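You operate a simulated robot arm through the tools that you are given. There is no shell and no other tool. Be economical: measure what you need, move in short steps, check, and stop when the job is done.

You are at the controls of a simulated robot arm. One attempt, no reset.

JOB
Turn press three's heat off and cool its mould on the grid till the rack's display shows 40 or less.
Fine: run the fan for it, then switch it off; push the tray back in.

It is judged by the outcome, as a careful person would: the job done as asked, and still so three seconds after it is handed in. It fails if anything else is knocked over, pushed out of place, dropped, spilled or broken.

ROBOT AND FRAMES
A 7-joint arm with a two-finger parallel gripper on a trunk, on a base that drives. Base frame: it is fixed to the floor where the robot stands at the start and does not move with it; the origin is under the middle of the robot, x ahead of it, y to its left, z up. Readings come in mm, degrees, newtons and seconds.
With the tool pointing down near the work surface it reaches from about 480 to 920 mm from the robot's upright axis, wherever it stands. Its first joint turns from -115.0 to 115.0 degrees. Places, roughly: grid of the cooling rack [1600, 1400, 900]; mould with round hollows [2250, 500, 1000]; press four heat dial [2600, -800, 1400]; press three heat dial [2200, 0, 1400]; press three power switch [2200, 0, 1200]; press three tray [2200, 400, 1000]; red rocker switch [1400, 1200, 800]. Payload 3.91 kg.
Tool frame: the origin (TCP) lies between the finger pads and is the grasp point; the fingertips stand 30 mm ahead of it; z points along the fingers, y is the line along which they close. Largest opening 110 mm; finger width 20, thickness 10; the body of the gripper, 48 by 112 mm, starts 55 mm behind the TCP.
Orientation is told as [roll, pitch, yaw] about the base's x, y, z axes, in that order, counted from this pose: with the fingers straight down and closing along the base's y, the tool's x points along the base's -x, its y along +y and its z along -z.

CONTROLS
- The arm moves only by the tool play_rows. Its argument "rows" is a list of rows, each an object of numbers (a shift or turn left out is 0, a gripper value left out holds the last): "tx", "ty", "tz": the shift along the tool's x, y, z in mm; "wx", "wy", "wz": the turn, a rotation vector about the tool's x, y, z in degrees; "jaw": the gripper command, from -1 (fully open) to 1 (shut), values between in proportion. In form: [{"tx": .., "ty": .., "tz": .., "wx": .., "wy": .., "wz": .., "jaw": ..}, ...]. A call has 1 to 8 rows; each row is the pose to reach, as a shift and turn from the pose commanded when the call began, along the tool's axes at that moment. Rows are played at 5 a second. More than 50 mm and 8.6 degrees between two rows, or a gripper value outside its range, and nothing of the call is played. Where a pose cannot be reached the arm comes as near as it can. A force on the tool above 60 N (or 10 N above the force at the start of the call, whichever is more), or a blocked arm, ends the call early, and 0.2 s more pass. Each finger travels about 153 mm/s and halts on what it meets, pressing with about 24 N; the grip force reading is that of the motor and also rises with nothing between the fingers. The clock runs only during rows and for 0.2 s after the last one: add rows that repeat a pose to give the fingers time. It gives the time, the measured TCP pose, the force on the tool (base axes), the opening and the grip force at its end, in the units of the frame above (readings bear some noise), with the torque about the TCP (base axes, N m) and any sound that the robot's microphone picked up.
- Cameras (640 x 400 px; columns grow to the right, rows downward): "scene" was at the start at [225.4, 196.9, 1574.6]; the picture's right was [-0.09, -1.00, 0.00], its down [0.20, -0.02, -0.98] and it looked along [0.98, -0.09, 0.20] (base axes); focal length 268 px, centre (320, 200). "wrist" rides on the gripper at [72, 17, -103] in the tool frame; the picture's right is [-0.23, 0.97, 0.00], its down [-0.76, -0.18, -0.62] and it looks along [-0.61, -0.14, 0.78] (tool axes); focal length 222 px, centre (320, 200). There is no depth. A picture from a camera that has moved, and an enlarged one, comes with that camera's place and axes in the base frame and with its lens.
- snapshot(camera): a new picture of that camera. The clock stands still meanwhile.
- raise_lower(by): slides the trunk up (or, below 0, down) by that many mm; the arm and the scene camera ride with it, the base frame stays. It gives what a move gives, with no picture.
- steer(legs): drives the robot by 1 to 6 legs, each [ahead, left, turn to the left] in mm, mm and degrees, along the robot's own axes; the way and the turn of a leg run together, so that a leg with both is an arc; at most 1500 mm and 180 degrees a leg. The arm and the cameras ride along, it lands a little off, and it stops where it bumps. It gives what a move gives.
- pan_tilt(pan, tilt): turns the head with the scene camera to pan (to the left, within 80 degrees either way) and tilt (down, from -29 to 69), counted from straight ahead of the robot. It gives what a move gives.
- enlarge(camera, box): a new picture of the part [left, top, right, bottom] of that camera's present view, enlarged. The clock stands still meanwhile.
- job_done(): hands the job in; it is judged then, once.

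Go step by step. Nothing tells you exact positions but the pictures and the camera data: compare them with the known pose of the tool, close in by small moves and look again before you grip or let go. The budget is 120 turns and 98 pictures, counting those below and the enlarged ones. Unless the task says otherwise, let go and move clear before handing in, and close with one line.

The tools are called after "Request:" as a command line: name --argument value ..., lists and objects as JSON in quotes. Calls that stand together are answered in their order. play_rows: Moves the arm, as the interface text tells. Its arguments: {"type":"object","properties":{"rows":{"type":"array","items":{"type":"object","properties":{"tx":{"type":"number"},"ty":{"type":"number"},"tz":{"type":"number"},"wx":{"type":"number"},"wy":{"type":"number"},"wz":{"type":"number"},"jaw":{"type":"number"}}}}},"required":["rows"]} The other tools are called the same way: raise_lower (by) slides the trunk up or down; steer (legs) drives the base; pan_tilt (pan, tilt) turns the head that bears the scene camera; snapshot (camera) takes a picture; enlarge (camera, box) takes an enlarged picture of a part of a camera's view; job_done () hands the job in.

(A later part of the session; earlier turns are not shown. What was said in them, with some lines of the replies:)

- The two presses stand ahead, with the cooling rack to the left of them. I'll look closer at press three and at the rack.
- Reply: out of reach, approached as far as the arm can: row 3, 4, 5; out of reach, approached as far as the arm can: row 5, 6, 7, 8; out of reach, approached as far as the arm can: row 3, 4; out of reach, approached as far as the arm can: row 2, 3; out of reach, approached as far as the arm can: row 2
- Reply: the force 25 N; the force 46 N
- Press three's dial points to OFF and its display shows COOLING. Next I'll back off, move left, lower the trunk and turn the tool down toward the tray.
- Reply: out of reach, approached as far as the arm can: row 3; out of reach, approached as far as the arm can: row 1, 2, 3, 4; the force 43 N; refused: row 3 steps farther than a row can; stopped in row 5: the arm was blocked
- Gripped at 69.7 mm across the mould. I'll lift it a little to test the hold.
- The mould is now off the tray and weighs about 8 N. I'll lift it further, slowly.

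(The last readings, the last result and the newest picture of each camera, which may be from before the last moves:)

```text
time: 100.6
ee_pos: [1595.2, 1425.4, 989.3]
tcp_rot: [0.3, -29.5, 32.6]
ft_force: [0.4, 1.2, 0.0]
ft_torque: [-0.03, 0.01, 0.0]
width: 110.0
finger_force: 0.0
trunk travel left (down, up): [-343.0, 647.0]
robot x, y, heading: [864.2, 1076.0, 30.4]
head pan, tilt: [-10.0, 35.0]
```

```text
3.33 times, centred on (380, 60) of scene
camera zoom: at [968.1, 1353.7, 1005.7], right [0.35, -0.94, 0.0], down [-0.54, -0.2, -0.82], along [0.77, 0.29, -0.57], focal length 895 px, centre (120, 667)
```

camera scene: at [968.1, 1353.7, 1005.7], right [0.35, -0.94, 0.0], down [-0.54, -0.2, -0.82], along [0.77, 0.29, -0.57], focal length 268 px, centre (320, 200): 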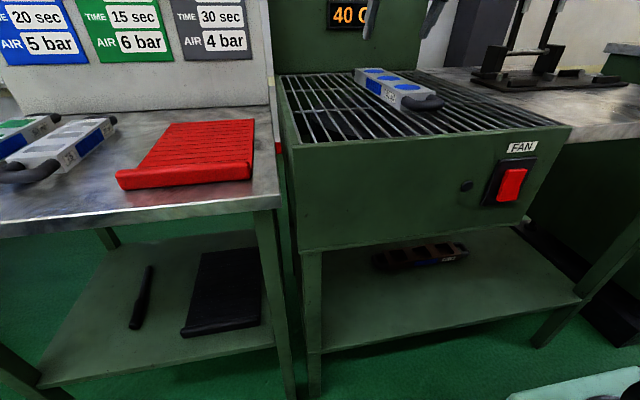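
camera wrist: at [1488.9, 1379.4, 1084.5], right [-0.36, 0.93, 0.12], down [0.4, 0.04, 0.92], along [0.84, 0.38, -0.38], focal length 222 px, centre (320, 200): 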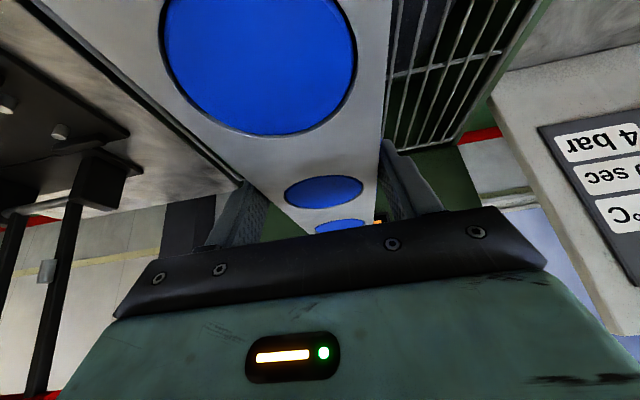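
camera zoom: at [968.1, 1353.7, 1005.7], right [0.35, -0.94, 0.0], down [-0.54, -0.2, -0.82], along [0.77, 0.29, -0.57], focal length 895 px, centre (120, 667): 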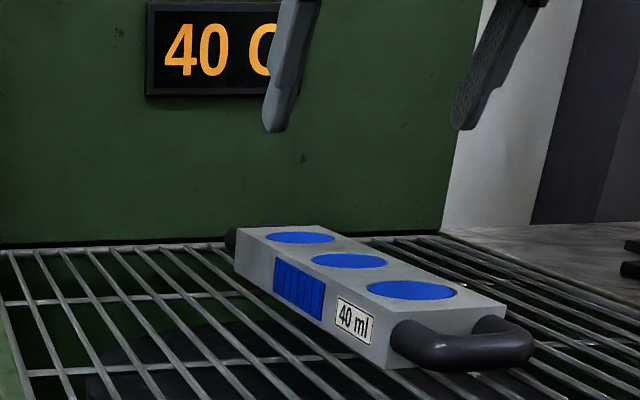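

Request:
steer --legs '[[-300, 0, 0]]'

Request:
play_rows --rows '[{"wy": -8, "jaw": 1}, {"wy": -16}, {"wy": -24}, {"wy": -32}, {"wy": -40}, {"wy": -48}, {"wy": -56}, {"wy": -60}]'

Request:
raise_lower --by -170

Request:
snapshot --camera "wrist"

Request:
snapshot --camera "scene"

```text
time: 102.7
ee_pos: [1333.1, 1275.3, 990.6]
tcp_rot: [0.3, -29.6, 32.6]
ft_force: [0.2, -0.1, 0.1]
ft_torque: [-0.04, 0.01, -0.03]
width: 110.1
finger_force: 0.1
trunk travel left (down, up): [-343.0, 647.0]
robot x, y, heading: [602.9, 921.6, 30.9]
head pan, tilt: [-10.0, 35.0]
```

```text
time: 104.5
ee_pos: [1332.5, 1274.1, 991.0]
tcp_rot: [44.4, -89.7, -11.5]
ft_force: [0.4, 0.1, 0.2]
ft_torque: [0.0, 0.01, 0.02]
width: 0.0
finger_force: 23.4
out of reach, approached as far as the arm can: row 6
trunk travel left (down, up): [-343.0, 647.0]
robot x, y, heading: [603.9, 921.7, 30.6]
head pan, tilt: [-10.0, 35.0]
```

```text
time: 106.4
ee_pos: [1333.5, 1274.1, 819.6]
tcp_rot: [33.4, -89.4, -0.6]
ft_force: [-0.4, 0.1, 0.3]
ft_torque: [0.01, -0.01, 0.03]
width: 0.1
finger_force: 24.1
trunk travel left (down, up): [-173.0, 817.0]
robot x, y, heading: [604.3, 918.3, 30.6]
head pan, tilt: [-10.0, 35.0]
```

```text
22 pictures are left
camera wrist: at [1236.4, 1232.5, 747.5], right [-0.53, 0.82, 0.23], down [-0.42, -0.49, 0.77], along [0.74, 0.3, 0.6], focal length 222 px, centre (320, 200)
```

wrist: 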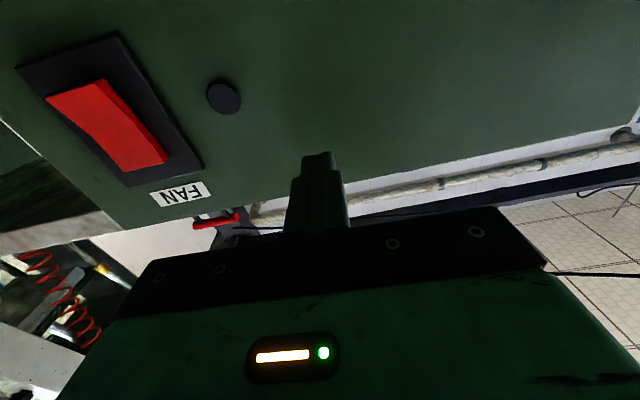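

```text
21 pictures are left
camera scene: at [706.0, 1200.0, 835.8], right [0.35, -0.94, 0.0], down [-0.54, -0.2, -0.82], along [0.77, 0.29, -0.57], focal length 268 px, centre (320, 200)
```

scene: 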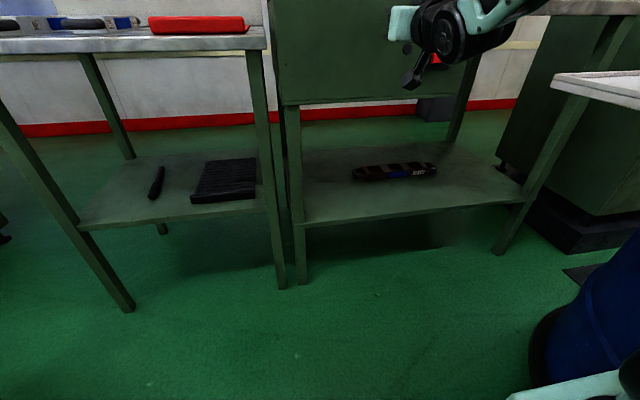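

Request:
enlarge --camera "wrist" --box '[10, 30, 220, 220]'

```text
2.11 times, centred on (115, 125) of wrist
camera zoom: at [1236.4, 1232.5, 747.5], right [-0.53, 0.82, 0.23], down [-0.42, -0.49, 0.77], along [0.74, 0.3, 0.6], focal length 468 px, centre (752, 358)
```

zoom: 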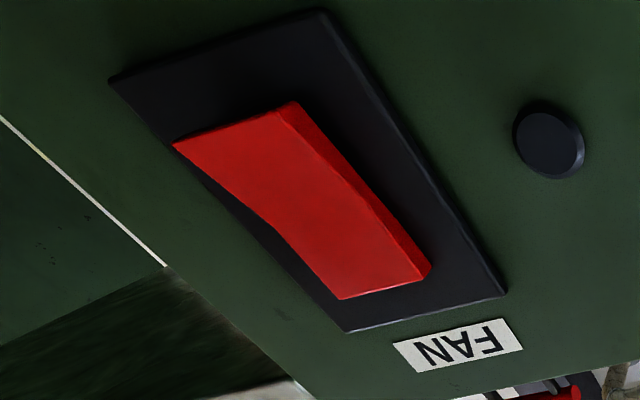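

Request:
play_rows --rows '[{"tz": -20, "ty": -30, "tx": 8}, {"tz": -20, "ty": -70, "tx": 18}, {"tz": -20, "ty": -110, "tx": 27}, {"tz": -20, "ty": -139, "tx": 33}]'

Request:
snapshot --camera "wrist"

```text
time: 107.4
ee_pos: [1390.9, 1147.0, 785.9]
tcp_rot: [34.0, -89.5, -1.1]
ft_force: [1.2, 0.7, -1.3]
ft_torque: [0.02, 0.01, 0.02]
width: 0.0
finger_force: 24.1
trunk travel left (down, up): [-173.0, 817.0]
robot x, y, heading: [606.7, 920.2, 30.3]
head pan, tilt: [-10.0, 35.0]
```

```text
19 pictures are left
camera wrist: at [1293.9, 1105.2, 714.3], right [-0.53, 0.82, 0.23], down [-0.42, -0.49, 0.77], along [0.74, 0.31, 0.6], focal length 222 px, centre (320, 200)
```

wrist: 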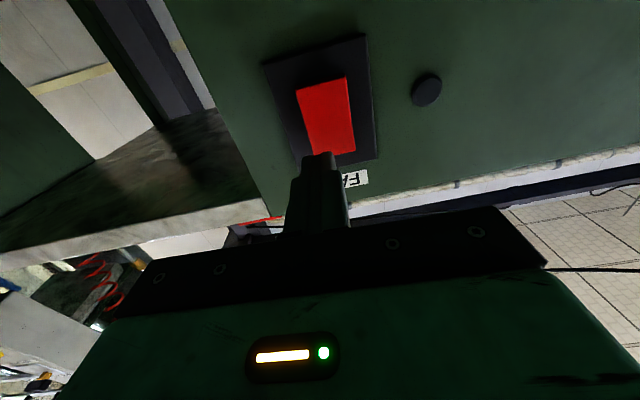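

Request:
play_rows --rows '[{"ty": 8, "tz": 12}, {"ty": 8, "tz": 24}, {"ty": 8, "tz": 32}, {"ty": 8, "tz": 38}]'

Request:
snapshot --camera "wrist"

```text
time: 108.2
ee_pos: [1408.6, 1167.5, 787.6]
tcp_rot: [33.9, -89.5, -1.1]
ft_force: [-26.7, -9.8, 6.8]
ft_torque: [-0.09, 0.01, 0.01]
width: 0.2
finger_force: 24.0
trunk travel left (down, up): [-173.0, 817.0]
robot x, y, heading: [601.8, 919.2, 30.4]
head pan, tilt: [-10.0, 35.0]
stopped in row 4: the force on the tool passed its limit at 83 N (the readings are from after the stop); the commanded pose is now the measured one
```

```text
18 pictures are left
camera wrist: at [1312.3, 1125.6, 715.1], right [-0.53, 0.82, 0.23], down [-0.42, -0.49, 0.77], along [0.74, 0.3, 0.6], focal length 222 px, centre (320, 200)
```

wrist: 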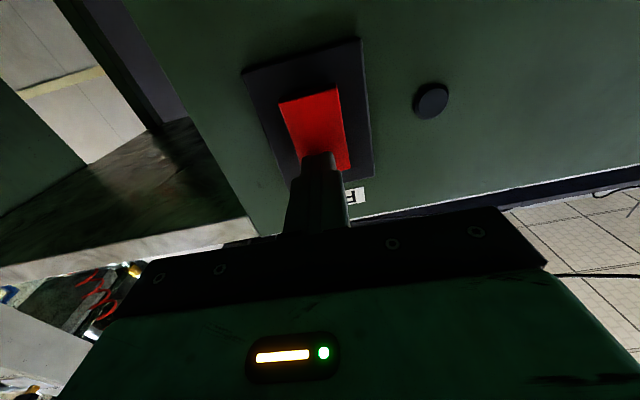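

Request:
play_rows --rows '[{"tz": -20}, {"tz": -40}, {"tz": -40}]'

Request:
enlarge --camera "wrist" --box '[220, 30, 440, 200]'

```text
time: 109.0
ee_pos: [1375.6, 1146.1, 785.9]
tcp_rot: [22.1, -89.3, 10.7]
ft_force: [0.2, 0.4, 0.3]
ft_torque: [-0.03, -0.01, -0.02]
width: 0.0
finger_force: 23.6
trunk travel left (down, up): [-173.0, 817.0]
robot x, y, heading: [604.8, 920.4, 30.4]
head pan, tilt: [-10.0, 35.0]
```

```text
2.35 times, centred on (330, 115) of wrist
camera zoom: at [1279.3, 1104.3, 714.5], right [-0.52, 0.82, 0.23], down [-0.42, -0.48, 0.77], along [0.74, 0.31, 0.6], focal length 523 px, centre (296, 400)
```

zoom: 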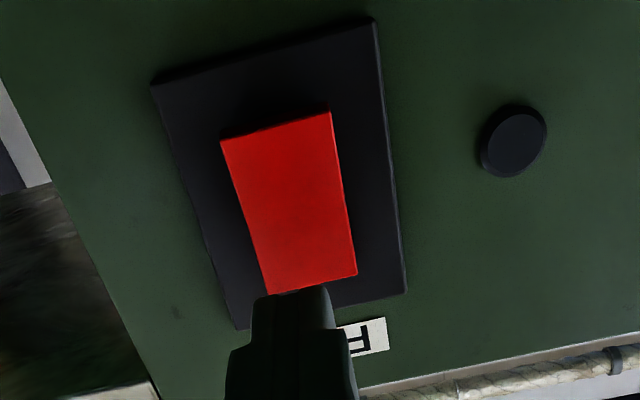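

Request:
pan_tilt --pan -8 --tilt 0

Request:
snapshot --camera "scene"

```text
time: 110.0
ee_pos: [1375.7, 1146.2, 786.6]
tcp_rot: [23.6, -89.2, 9.2]
ft_force: [-0.7, -0.3, -0.4]
ft_torque: [0.05, 0.01, 0.0]
width: 0.3
finger_force: 23.8
trunk travel left (down, up): [-173.0, 817.0]
robot x, y, heading: [608.7, 924.4, 30.6]
head pan, tilt: [-8.0, 0.0]
```

```text
16 pictures are left
camera scene: at [706.2, 1203.2, 891.9], right [0.38, -0.92, 0.0], down [0.0, 0.0, -1.0], along [0.92, 0.38, 0.0], focal length 268 px, centre (320, 200)
```

scene: 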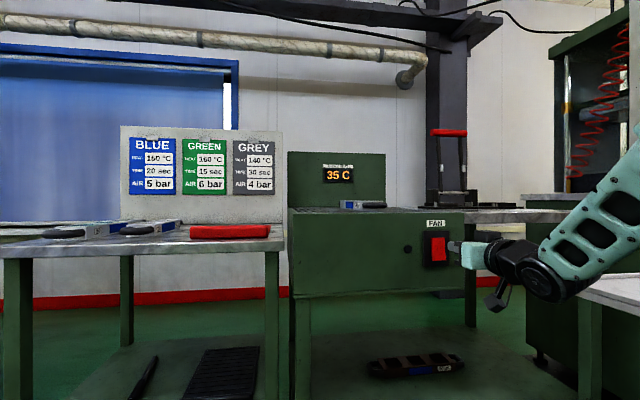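

Request:
enlarge --camera "scene" --box '[390, 205, 490, 280]'

```text
5.33 times, centred on (440, 242) of scene
camera zoom: at [706.2, 1203.2, 891.9], right [0.38, -0.92, 0.0], down [0.0, 0.0, -1.0], along [0.92, 0.38, 0.0], focal length 1431 px, centre (-320, -27)
```

zoom: 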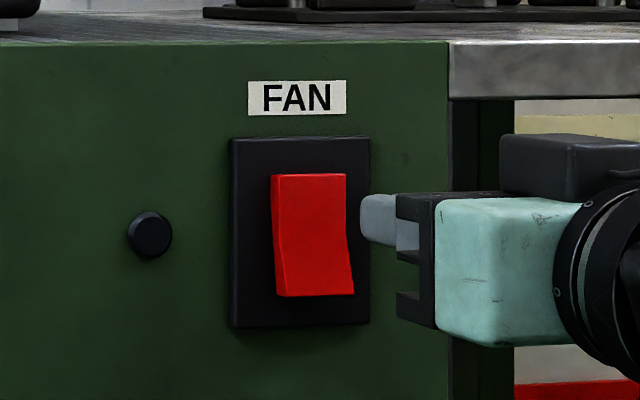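

Request:
play_rows --rows '[{"tx": 16, "ty": 2}, {"tx": 32, "ty": 3}, {"tx": 32, "ty": 3, "tz": 15}, {"tx": 32, "ty": 3, "tz": 25}, {"tx": 32, "ty": 3, "tz": 31}, {"tx": 32, "ty": 3, "tz": 36}, {"tx": 32, "ty": 3, "tz": 41}]'

Request:
enlarge --camera "scene" --box '[310, 150, 490, 285]'

```text
time: 111.6
ee_pos: [1406.7, 1169.3, 753.1]
tcp_rot: [23.0, -89.2, 10.0]
ft_force: [-31.3, -12.7, -3.2]
ft_torque: [0.12, -0.15, 0.02]
width: 0.0
finger_force: 23.5
trunk travel left (down, up): [-173.0, 817.0]
robot x, y, heading: [603.1, 921.2, 30.4]
head pan, tilt: [-8.0, 0.0]
```

```text
2.96 times, centred on (400, 218) of scene
camera zoom: at [705.2, 1202.8, 892.0], right [0.38, -0.92, 0.0], down [0.0, 0.0, -1.0], along [0.92, 0.38, 0.0], focal length 795 px, centre (83, 148)
```

zoom: 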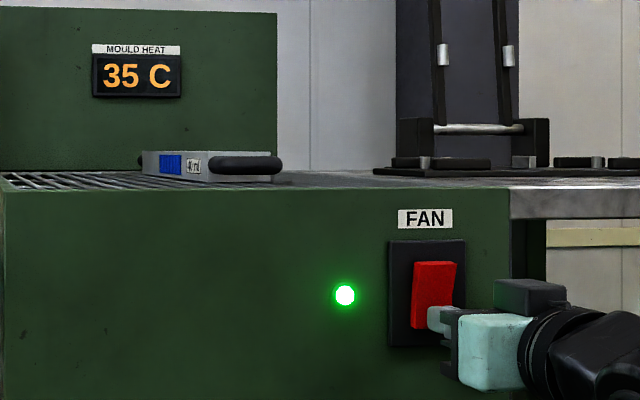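

The lamp is green, so the fan is running. I'll let it run for a few seconds and then press the upper half to switch it off.

Request:
play_rows --rows '[{"tz": -20}, {"tz": -40}, {"tz": -40, "tx": -16}, {"tz": -40, "tx": -33}, {"tz": -40, "tx": -33}, {"tz": -40, "tx": -33}, {"tz": -40, "tx": -33}, {"tz": -40, "tx": -33}]'

Request:
play_rows --rows '[{"tz": 0}, {"tz": 0}, {"tz": 0}, {"tz": 0}, {"tz": 0}, {"tz": 0}, {"tz": 0}, {"tz": 0}]'

Request:
enlarge --camera "scene" --box '[310, 150, 490, 285]'

```text
time: 113.4
ee_pos: [1376.6, 1147.7, 786.8]
tcp_rot: [23.9, -89.3, 9.0]
ft_force: [0.1, -0.2, 0.2]
ft_torque: [0.02, 0.0, 0.02]
width: 0.0
finger_force: 24.0
trunk travel left (down, up): [-173.0, 817.0]
robot x, y, heading: [603.7, 917.3, 30.8]
head pan, tilt: [-8.0, 0.0]
```

```text
time: 115.2
ee_pos: [1377.6, 1148.8, 786.7]
tcp_rot: [24.0, -89.3, 9.0]
ft_force: [0.1, 0.8, 0.1]
ft_torque: [-0.03, -0.02, 0.0]
width: 0.0
finger_force: 24.0
trunk travel left (down, up): [-173.0, 817.0]
robot x, y, heading: [601.9, 922.4, 30.6]
head pan, tilt: [-8.0, 0.0]
```

```text
2.96 times, centred on (400, 218) of scene
camera zoom: at [706.2, 1203.2, 891.9], right [0.38, -0.92, 0.0], down [0.0, 0.0, -1.0], along [0.92, 0.38, 0.0], focal length 795 px, centre (83, 148)
```

zoom: 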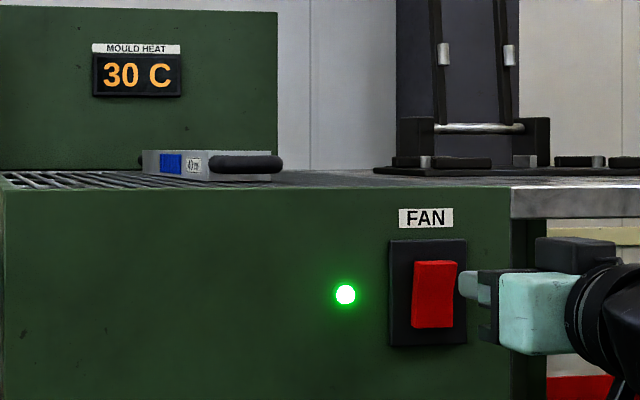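

The display shows 30 C with the fan running. Now I'll switch the fan off by pressing the upper half of the rocker.

Request:
play_rows --rows '[{"tz": 15}, {"tz": 25}, {"tz": 30}, {"tz": 34}, {"tz": 38}]'

Request:
enlarge --camera "scene" --box '[310, 150, 490, 285]'

```text
time: 116.4
ee_pos: [1407.9, 1169.6, 786.0]
tcp_rot: [23.8, -89.4, 9.0]
ft_force: [-14.7, -5.9, -0.3]
ft_torque: [-0.09, 0.14, -0.04]
width: 0.1
finger_force: 23.9
trunk travel left (down, up): [-173.0, 817.0]
robot x, y, heading: [603.9, 921.8, 30.5]
head pan, tilt: [-8.0, 0.0]
```

```text
2.96 times, centred on (400, 218) of scene
camera zoom: at [705.7, 1203.0, 892.0], right [0.38, -0.92, 0.0], down [0.0, 0.0, -1.0], along [0.92, 0.38, 0.0], focal length 795 px, centre (83, 148)
```

zoom: 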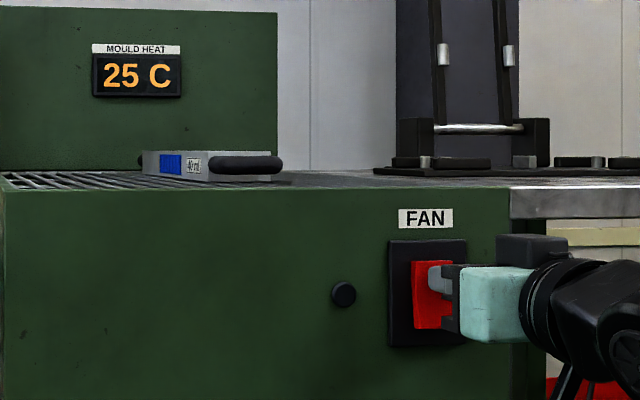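

Request:
play_rows --rows '[{"tz": -30}, {"tz": -60}]'

Request:
steer --legs '[[-600, 0, 0]]'

Request:
enlarge --camera "scene" --box '[260, 130, 420, 250]'

Request:
raise_lower --by 350

Request:
steer --legs '[[0, -1319, 0]]'

```text
time: 117.0
ee_pos: [1357.1, 1137.1, 784.9]
tcp_rot: [22.3, -89.3, 10.5]
ft_force: [0.4, -0.5, -0.8]
ft_torque: [0.04, 0.03, -0.03]
width: 0.0
finger_force: 23.8
trunk travel left (down, up): [-173.0, 817.0]
robot x, y, heading: [604.8, 921.8, 30.7]
head pan, tilt: [-8.0, 0.0]
```

```text
time: 120.5
ee_pos: [838.0, 836.4, 785.6]
tcp_rot: [23.8, -89.3, 9.6]
ft_force: [-0.3, 0.0, 0.2]
ft_torque: [-0.02, -0.01, -0.02]
width: 0.2
finger_force: 24.0
trunk travel left (down, up): [-173.0, 817.0]
robot x, y, heading: [88.8, 612.0, 31.2]
head pan, tilt: [-8.0, 0.0]
```

```text
3.33 times, centred on (340, 190) of scene
camera zoom: at [185.2, 894.3, 891.9], right [0.39, -0.92, 0.0], down [0.0, 0.0, -1.0], along [0.92, 0.39, 0.0], focal length 895 px, centre (253, 233)
```

zoom: 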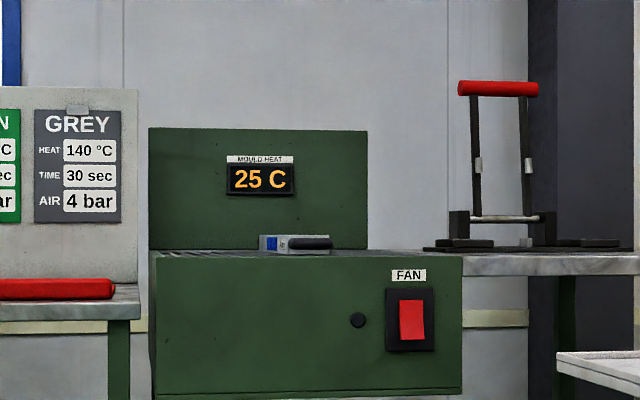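

```text
time: 123.9
ee_pos: [837.4, 836.2, 1136.4]
tcp_rot: [23.8, -89.4, 9.7]
ft_force: [0.0, -0.7, -1.1]
ft_torque: [-0.03, 0.0, 0.01]
width: 0.0
finger_force: 23.7
trunk travel left (down, up): [-523.0, 467.0]
robot x, y, heading: [87.7, 609.4, 31.0]
head pan, tilt: [-8.0, 0.0]
```

```text
time: 130.5
ee_pos: [1515.4, -297.4, 1135.3]
tcp_rot: [23.8, -89.4, 9.2]
ft_force: [-1.2, 0.6, -0.4]
ft_torque: [-0.01, 0.01, 0.0]
width: 0.2
finger_force: 24.4
trunk travel left (down, up): [-523.0, 467.0]
robot x, y, heading: [761.5, -518.3, 30.8]
head pan, tilt: [-8.0, 0.0]
```

Request:
play_rows --rows '[{"ty": 45}, {"ty": 90}, {"ty": 135}, {"ty": 180}, {"ty": 212}]'

Request:
steer --legs '[[300, 0, 0]]'

Request:
raise_lower --by -130

Request:
snapshot --camera "scene"

Request:
snapshot --camera "wrist"

```text
time: 131.7
ee_pos: [1403.8, -117.4, 1134.6]
tcp_rot: [20.3, -89.3, 12.7]
ft_force: [0.6, -0.4, -0.1]
ft_torque: [-0.03, 0.01, 0.05]
width: 0.0
finger_force: 23.8
trunk travel left (down, up): [-523.0, 467.0]
robot x, y, heading: [765.6, -513.8, 30.8]
head pan, tilt: [-8.0, 0.0]
```

```text
time: 133.7
ee_pos: [1660.8, 33.6, 1135.8]
tcp_rot: [25.7, -89.4, 7.2]
ft_force: [-0.8, -1.1, -0.4]
ft_torque: [-0.03, 0.0, 0.06]
width: 0.0
finger_force: 24.1
trunk travel left (down, up): [-523.0, 467.0]
robot x, y, heading: [1025.1, -360.2, 30.6]
head pan, tilt: [-8.0, 0.0]
```

```text
time: 135.3
ee_pos: [1669.2, 38.1, 999.0]
tcp_rot: [15.7, -88.8, 17.0]
ft_force: [-0.3, 0.0, -0.1]
ft_torque: [0.01, 0.01, -0.01]
width: 0.1
finger_force: 23.7
trunk travel left (down, up): [-393.0, 597.0]
robot x, y, heading: [1022.4, -363.9, 30.7]
head pan, tilt: [-8.0, 0.0]
```

```text
10 pictures are left
camera scene: at [1114.6, -84.7, 1116.6], right [0.38, -0.92, 0.0], down [0.01, 0.0, -1.0], along [0.92, 0.38, 0.01], focal length 268 px, centre (320, 200)
```

scene: 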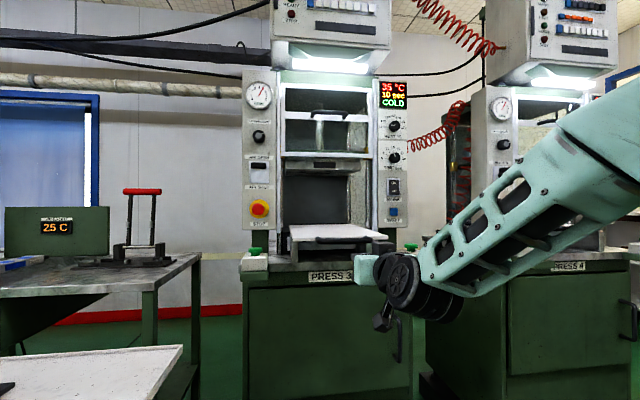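

```text
9 pictures are left
camera wrist: at [1572.3, -4.0, 927.6], right [-0.52, 0.82, 0.23], down [-0.41, -0.48, 0.77], along [0.75, 0.31, 0.59], focal length 222 px, centre (320, 200)
```

wrist: 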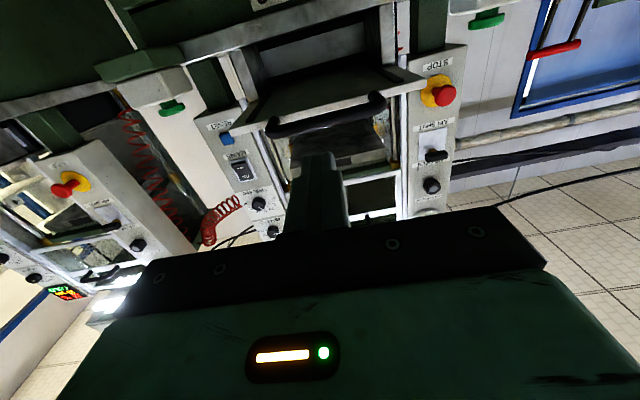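

Request:
play_rows --rows '[{"tx": -9, "ty": 6}]'

Request:
steer --legs '[[190, 0, 0]]'

Request:
snapshot --camera "wrist"

```text
time: 135.7
ee_pos: [1666.1, 43.5, 1006.7]
tcp_rot: [15.6, -88.8, 17.3]
ft_force: [-0.7, 0.2, 0.3]
ft_torque: [-0.03, -0.01, -0.02]
width: 0.0
finger_force: 24.0
trunk travel left (down, up): [-393.0, 597.0]
robot x, y, heading: [1022.0, -362.6, 30.7]
head pan, tilt: [-8.0, 0.0]
```

```text
time: 137.2
ee_pos: [1830.4, 139.1, 1007.5]
tcp_rot: [15.6, -88.8, 17.1]
ft_force: [1.5, 0.2, -0.2]
ft_torque: [0.01, -0.01, 0.01]
width: 0.0
finger_force: 24.3
trunk travel left (down, up): [-393.0, 597.0]
robot x, y, heading: [1184.1, -266.4, 30.4]
head pan, tilt: [-8.0, 0.0]
```

```text
8 pictures are left
camera wrist: at [1732.5, 97.1, 936.5], right [-0.52, 0.82, 0.23], down [-0.41, -0.48, 0.77], along [0.75, 0.31, 0.59], focal length 222 px, centre (320, 200)
```

wrist: 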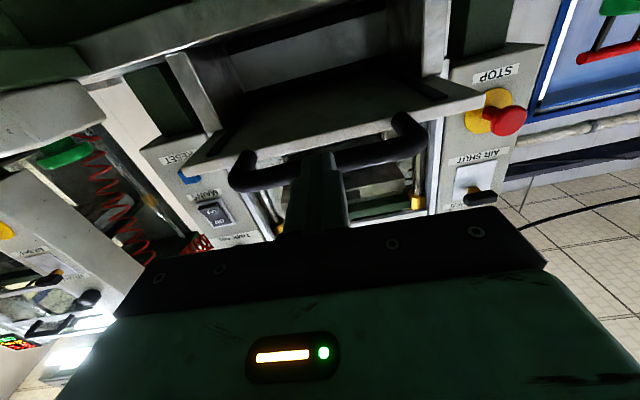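

Request:
steer --legs '[[110, 0, 0]]'

Request:
snapshot --camera "scene"

```text
time: 138.4
ee_pos: [1932.0, 199.3, 998.0]
tcp_rot: [10.9, -88.3, 21.8]
ft_force: [3.3, 2.6, -13.4]
ft_torque: [-0.54, 0.86, 0.03]
width: 0.0
finger_force: 23.7
trunk travel left (down, up): [-393.0, 597.0]
robot x, y, heading: [1280.8, -209.9, 30.8]
head pan, tilt: [-8.0, 0.0]
```

```text
7 pictures are left
camera scene: at [1372.6, 67.8, 1116.5], right [0.38, -0.92, 0.0], down [0.01, 0.0, -1.0], along [0.92, 0.38, 0.01], focal length 268 px, centre (320, 200)
```

scene: 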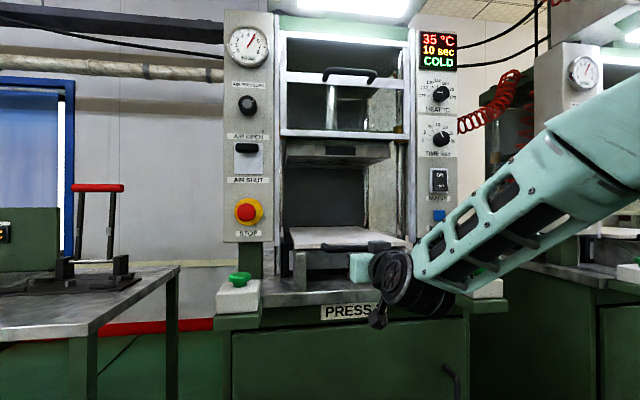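

Request:
snapshot --camera "wrist"

```text
6 pictures are left
camera wrist: at [1834.0, 156.6, 928.8], right [-0.52, 0.82, 0.23], down [-0.41, -0.48, 0.78], along [0.75, 0.31, 0.58], focal length 222 px, centre (320, 200)
```

wrist: 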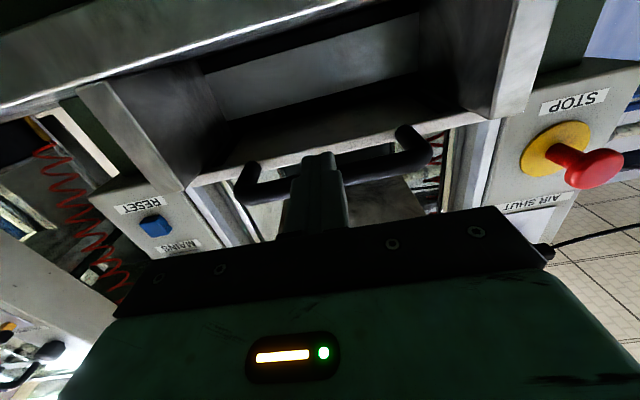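

Request:
play_rows --rows '[{"tz": -25}, {"tz": -50}, {"tz": -50, "tx": -18}, {"tz": -50, "tx": -18}]'

Request:
steer --legs '[[70, 0, 0]]'

Request:
snapshot --camera "wrist"

```text
time: 139.4
ee_pos: [1895.7, 176.4, 1010.9]
tcp_rot: [8.6, -87.9, 24.2]
ft_force: [-0.9, 0.0, 0.0]
ft_torque: [0.02, 0.02, 0.03]
width: 0.0
finger_force: 23.7
trunk travel left (down, up): [-393.0, 597.0]
robot x, y, heading: [1276.2, -211.6, 30.3]
head pan, tilt: [-8.0, 0.0]
```

```text
time: 140.6
ee_pos: [1952.8, 216.8, 999.7]
tcp_rot: [7.1, -87.3, 25.9]
ft_force: [-0.6, 0.2, -1.1]
ft_torque: [0.01, -0.01, -0.03]
width: 0.0
finger_force: 24.2
trunk travel left (down, up): [-393.0, 597.0]
robot x, y, heading: [1334.7, -177.4, 30.7]
head pan, tilt: [-8.0, 0.0]
stopped in leg 1: the force on the tool passed its limit at 84 N (the readings are from after the stop); the commanded pose is now the measured one
```

```text
5 pictures are left
camera wrist: at [1853.9, 171.4, 931.6], right [-0.52, 0.82, 0.23], down [-0.39, -0.47, 0.79], along [0.76, 0.32, 0.57], focal length 222 px, centre (320, 200)
```

wrist: 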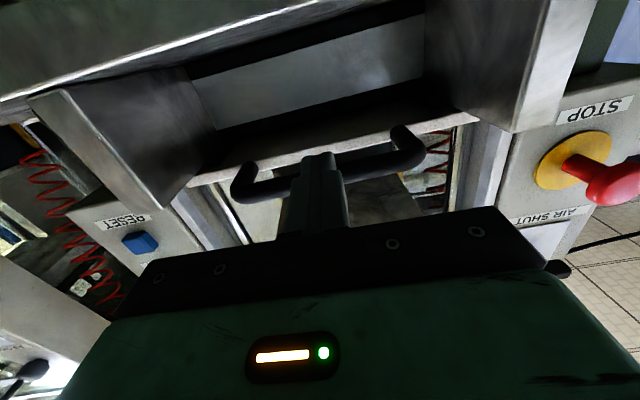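

Request:
play_rows --rows '[{"tz": -30}, {"tz": -60}, {"tz": -60, "tx": -20}]'

Request:
pan_tilt --pan 0 --tilt 20

Request:
enlarge --camera "scene" --box '[230, 100, 470, 250]'

```text
time: 141.4
ee_pos: [1904.8, 183.7, 1022.8]
tcp_rot: [8.3, -87.5, 24.8]
ft_force: [-0.9, 0.1, 0.5]
ft_torque: [0.0, 0.0, -0.01]
width: 0.0
finger_force: 24.2
trunk travel left (down, up): [-393.0, 597.0]
robot x, y, heading: [1333.9, -176.8, 30.6]
head pan, tilt: [-8.0, 0.0]
```

```text
time: 142.2
ee_pos: [1903.9, 186.0, 1023.8]
tcp_rot: [8.2, -87.6, 24.9]
ft_force: [0.6, -0.8, 0.7]
ft_torque: [-0.01, -0.02, -0.01]
width: 0.1
finger_force: 23.8
trunk travel left (down, up): [-393.0, 597.0]
robot x, y, heading: [1333.1, -177.7, 30.6]
head pan, tilt: [0.0, 20.0]
```

```text
2.67 times, centred on (350, 175) of scene
camera zoom: at [1432.7, 119.3, 1084.8], right [0.51, -0.86, 0.0], down [-0.29, -0.17, -0.94], along [0.81, 0.48, -0.34], focal length 716 px, centre (240, 267)
```

zoom: 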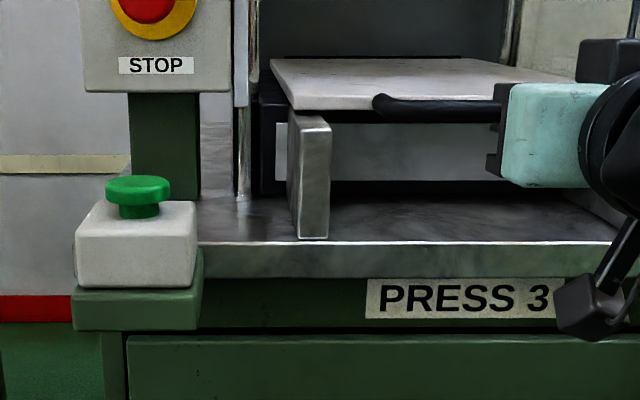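

Request:
play_rows --rows '[{"tx": 8, "tz": 25}, {"tx": 8, "tz": 45}, {"tx": 8, "tz": 55}, {"tx": 8, "tz": 62}, {"tx": 8, "tz": 69}, {"tx": 8, "tz": 76}]'

```text
time: 143.3
ee_pos: [1952.0, 216.4, 1011.8]
tcp_rot: [9.9, -87.6, 23.3]
ft_force: [-9.6, -9.1, 12.8]
ft_torque: [0.16, -0.45, -0.23]
width: 0.2
finger_force: 23.7
trunk travel left (down, up): [-393.0, 597.0]
robot x, y, heading: [1334.1, -178.3, 30.4]
head pan, tilt: [0.0, 20.0]
stopped in row 5: the force on the tool passed its limit at 72 N (the readings are from after the stop); the commanded pose is now the measured one
```

Request:
play_rows --rows '[{"tz": -35}, {"tz": -80}]'

Request:
steer --legs '[[-200, -120, 0]]'

Request:
raise_lower --by 300

Request:
snapshot --camera "scene"

```text
time: 143.9
ee_pos: [1888.0, 171.5, 1009.7]
tcp_rot: [7.8, -87.2, 25.4]
ft_force: [0.1, -0.1, -0.3]
ft_torque: [0.06, -0.05, 0.06]
width: 0.1
finger_force: 23.9
trunk travel left (down, up): [-393.0, 597.0]
robot x, y, heading: [1332.8, -174.7, 30.9]
head pan, tilt: [0.0, 20.0]
```

```text
time: 145.7
ee_pos: [1773.6, -32.6, 1010.4]
tcp_rot: [7.1, -87.3, 26.1]
ft_force: [-1.0, -0.7, 0.0]
ft_torque: [-0.02, -0.02, 0.0]
width: 0.0
finger_force: 24.3
trunk travel left (down, up): [-393.0, 597.0]
robot x, y, heading: [1221.6, -381.3, 30.7]
head pan, tilt: [0.0, 20.0]
```

```text
time: 148.7
ee_pos: [1780.6, -29.5, 1303.6]
tcp_rot: [6.5, -86.9, 26.9]
ft_force: [-0.7, 0.1, 0.9]
ft_torque: [0.0, -0.01, 0.04]
width: 0.0
finger_force: 23.6
trunk travel left (down, up): [-693.0, 297.0]
robot x, y, heading: [1223.1, -386.0, 30.5]
head pan, tilt: [0.0, 20.0]
```

```text
3 pictures are left
camera scene: at [1307.0, -93.7, 1384.3], right [0.51, -0.86, 0.0], down [-0.29, -0.17, -0.94], along [0.81, 0.48, -0.33], focal length 268 px, centre (320, 200)
```

scene: 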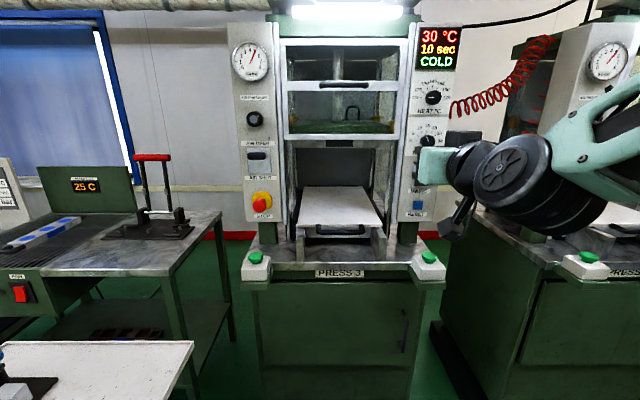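

Request:
enlarge --camera "scene" --box '[250, 140, 430, 290]'

Request:
enlarge --camera "scene" --box '[0, 160, 160, 320]'

```text
2.67 times, centred on (340, 215) of scene
camera zoom: at [1307.0, -93.7, 1384.3], right [0.51, -0.86, 0.0], down [-0.29, -0.17, -0.94], along [0.81, 0.48, -0.33], focal length 716 px, centre (267, 160)
```

zoom: 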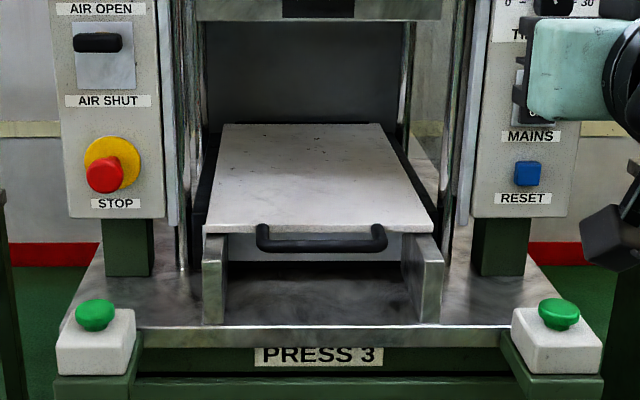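

```text
2.50 times, centred on (80, 240) of scene
camera zoom: at [1307.0, -93.7, 1384.3], right [0.51, -0.86, 0.0], down [-0.29, -0.17, -0.94], along [0.81, 0.48, -0.33], focal length 671 px, centre (920, 100)
```

zoom: 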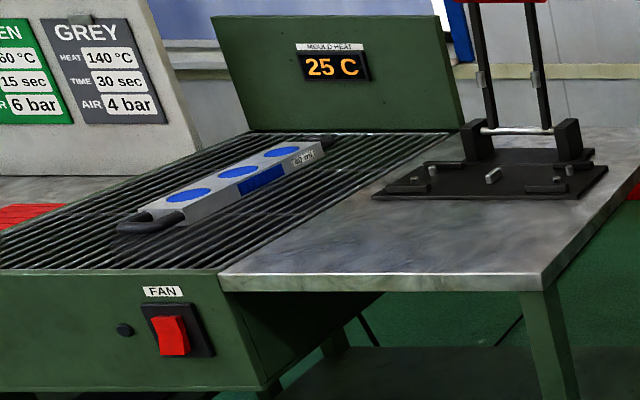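

The tray is back at its stop, flush with the brackets as at the start. The press dial is OFF, the mould is on the grid at 25 C, and the fan is off, so I'm handing in.

Request:
job_done

```text
The job is handed in.
```

The job is handed in: press three's heat dial is at OFF, its mould is on the grid with the display at 25 C, the fan was run and then switched off, and the tray is pushed back in to its stop.
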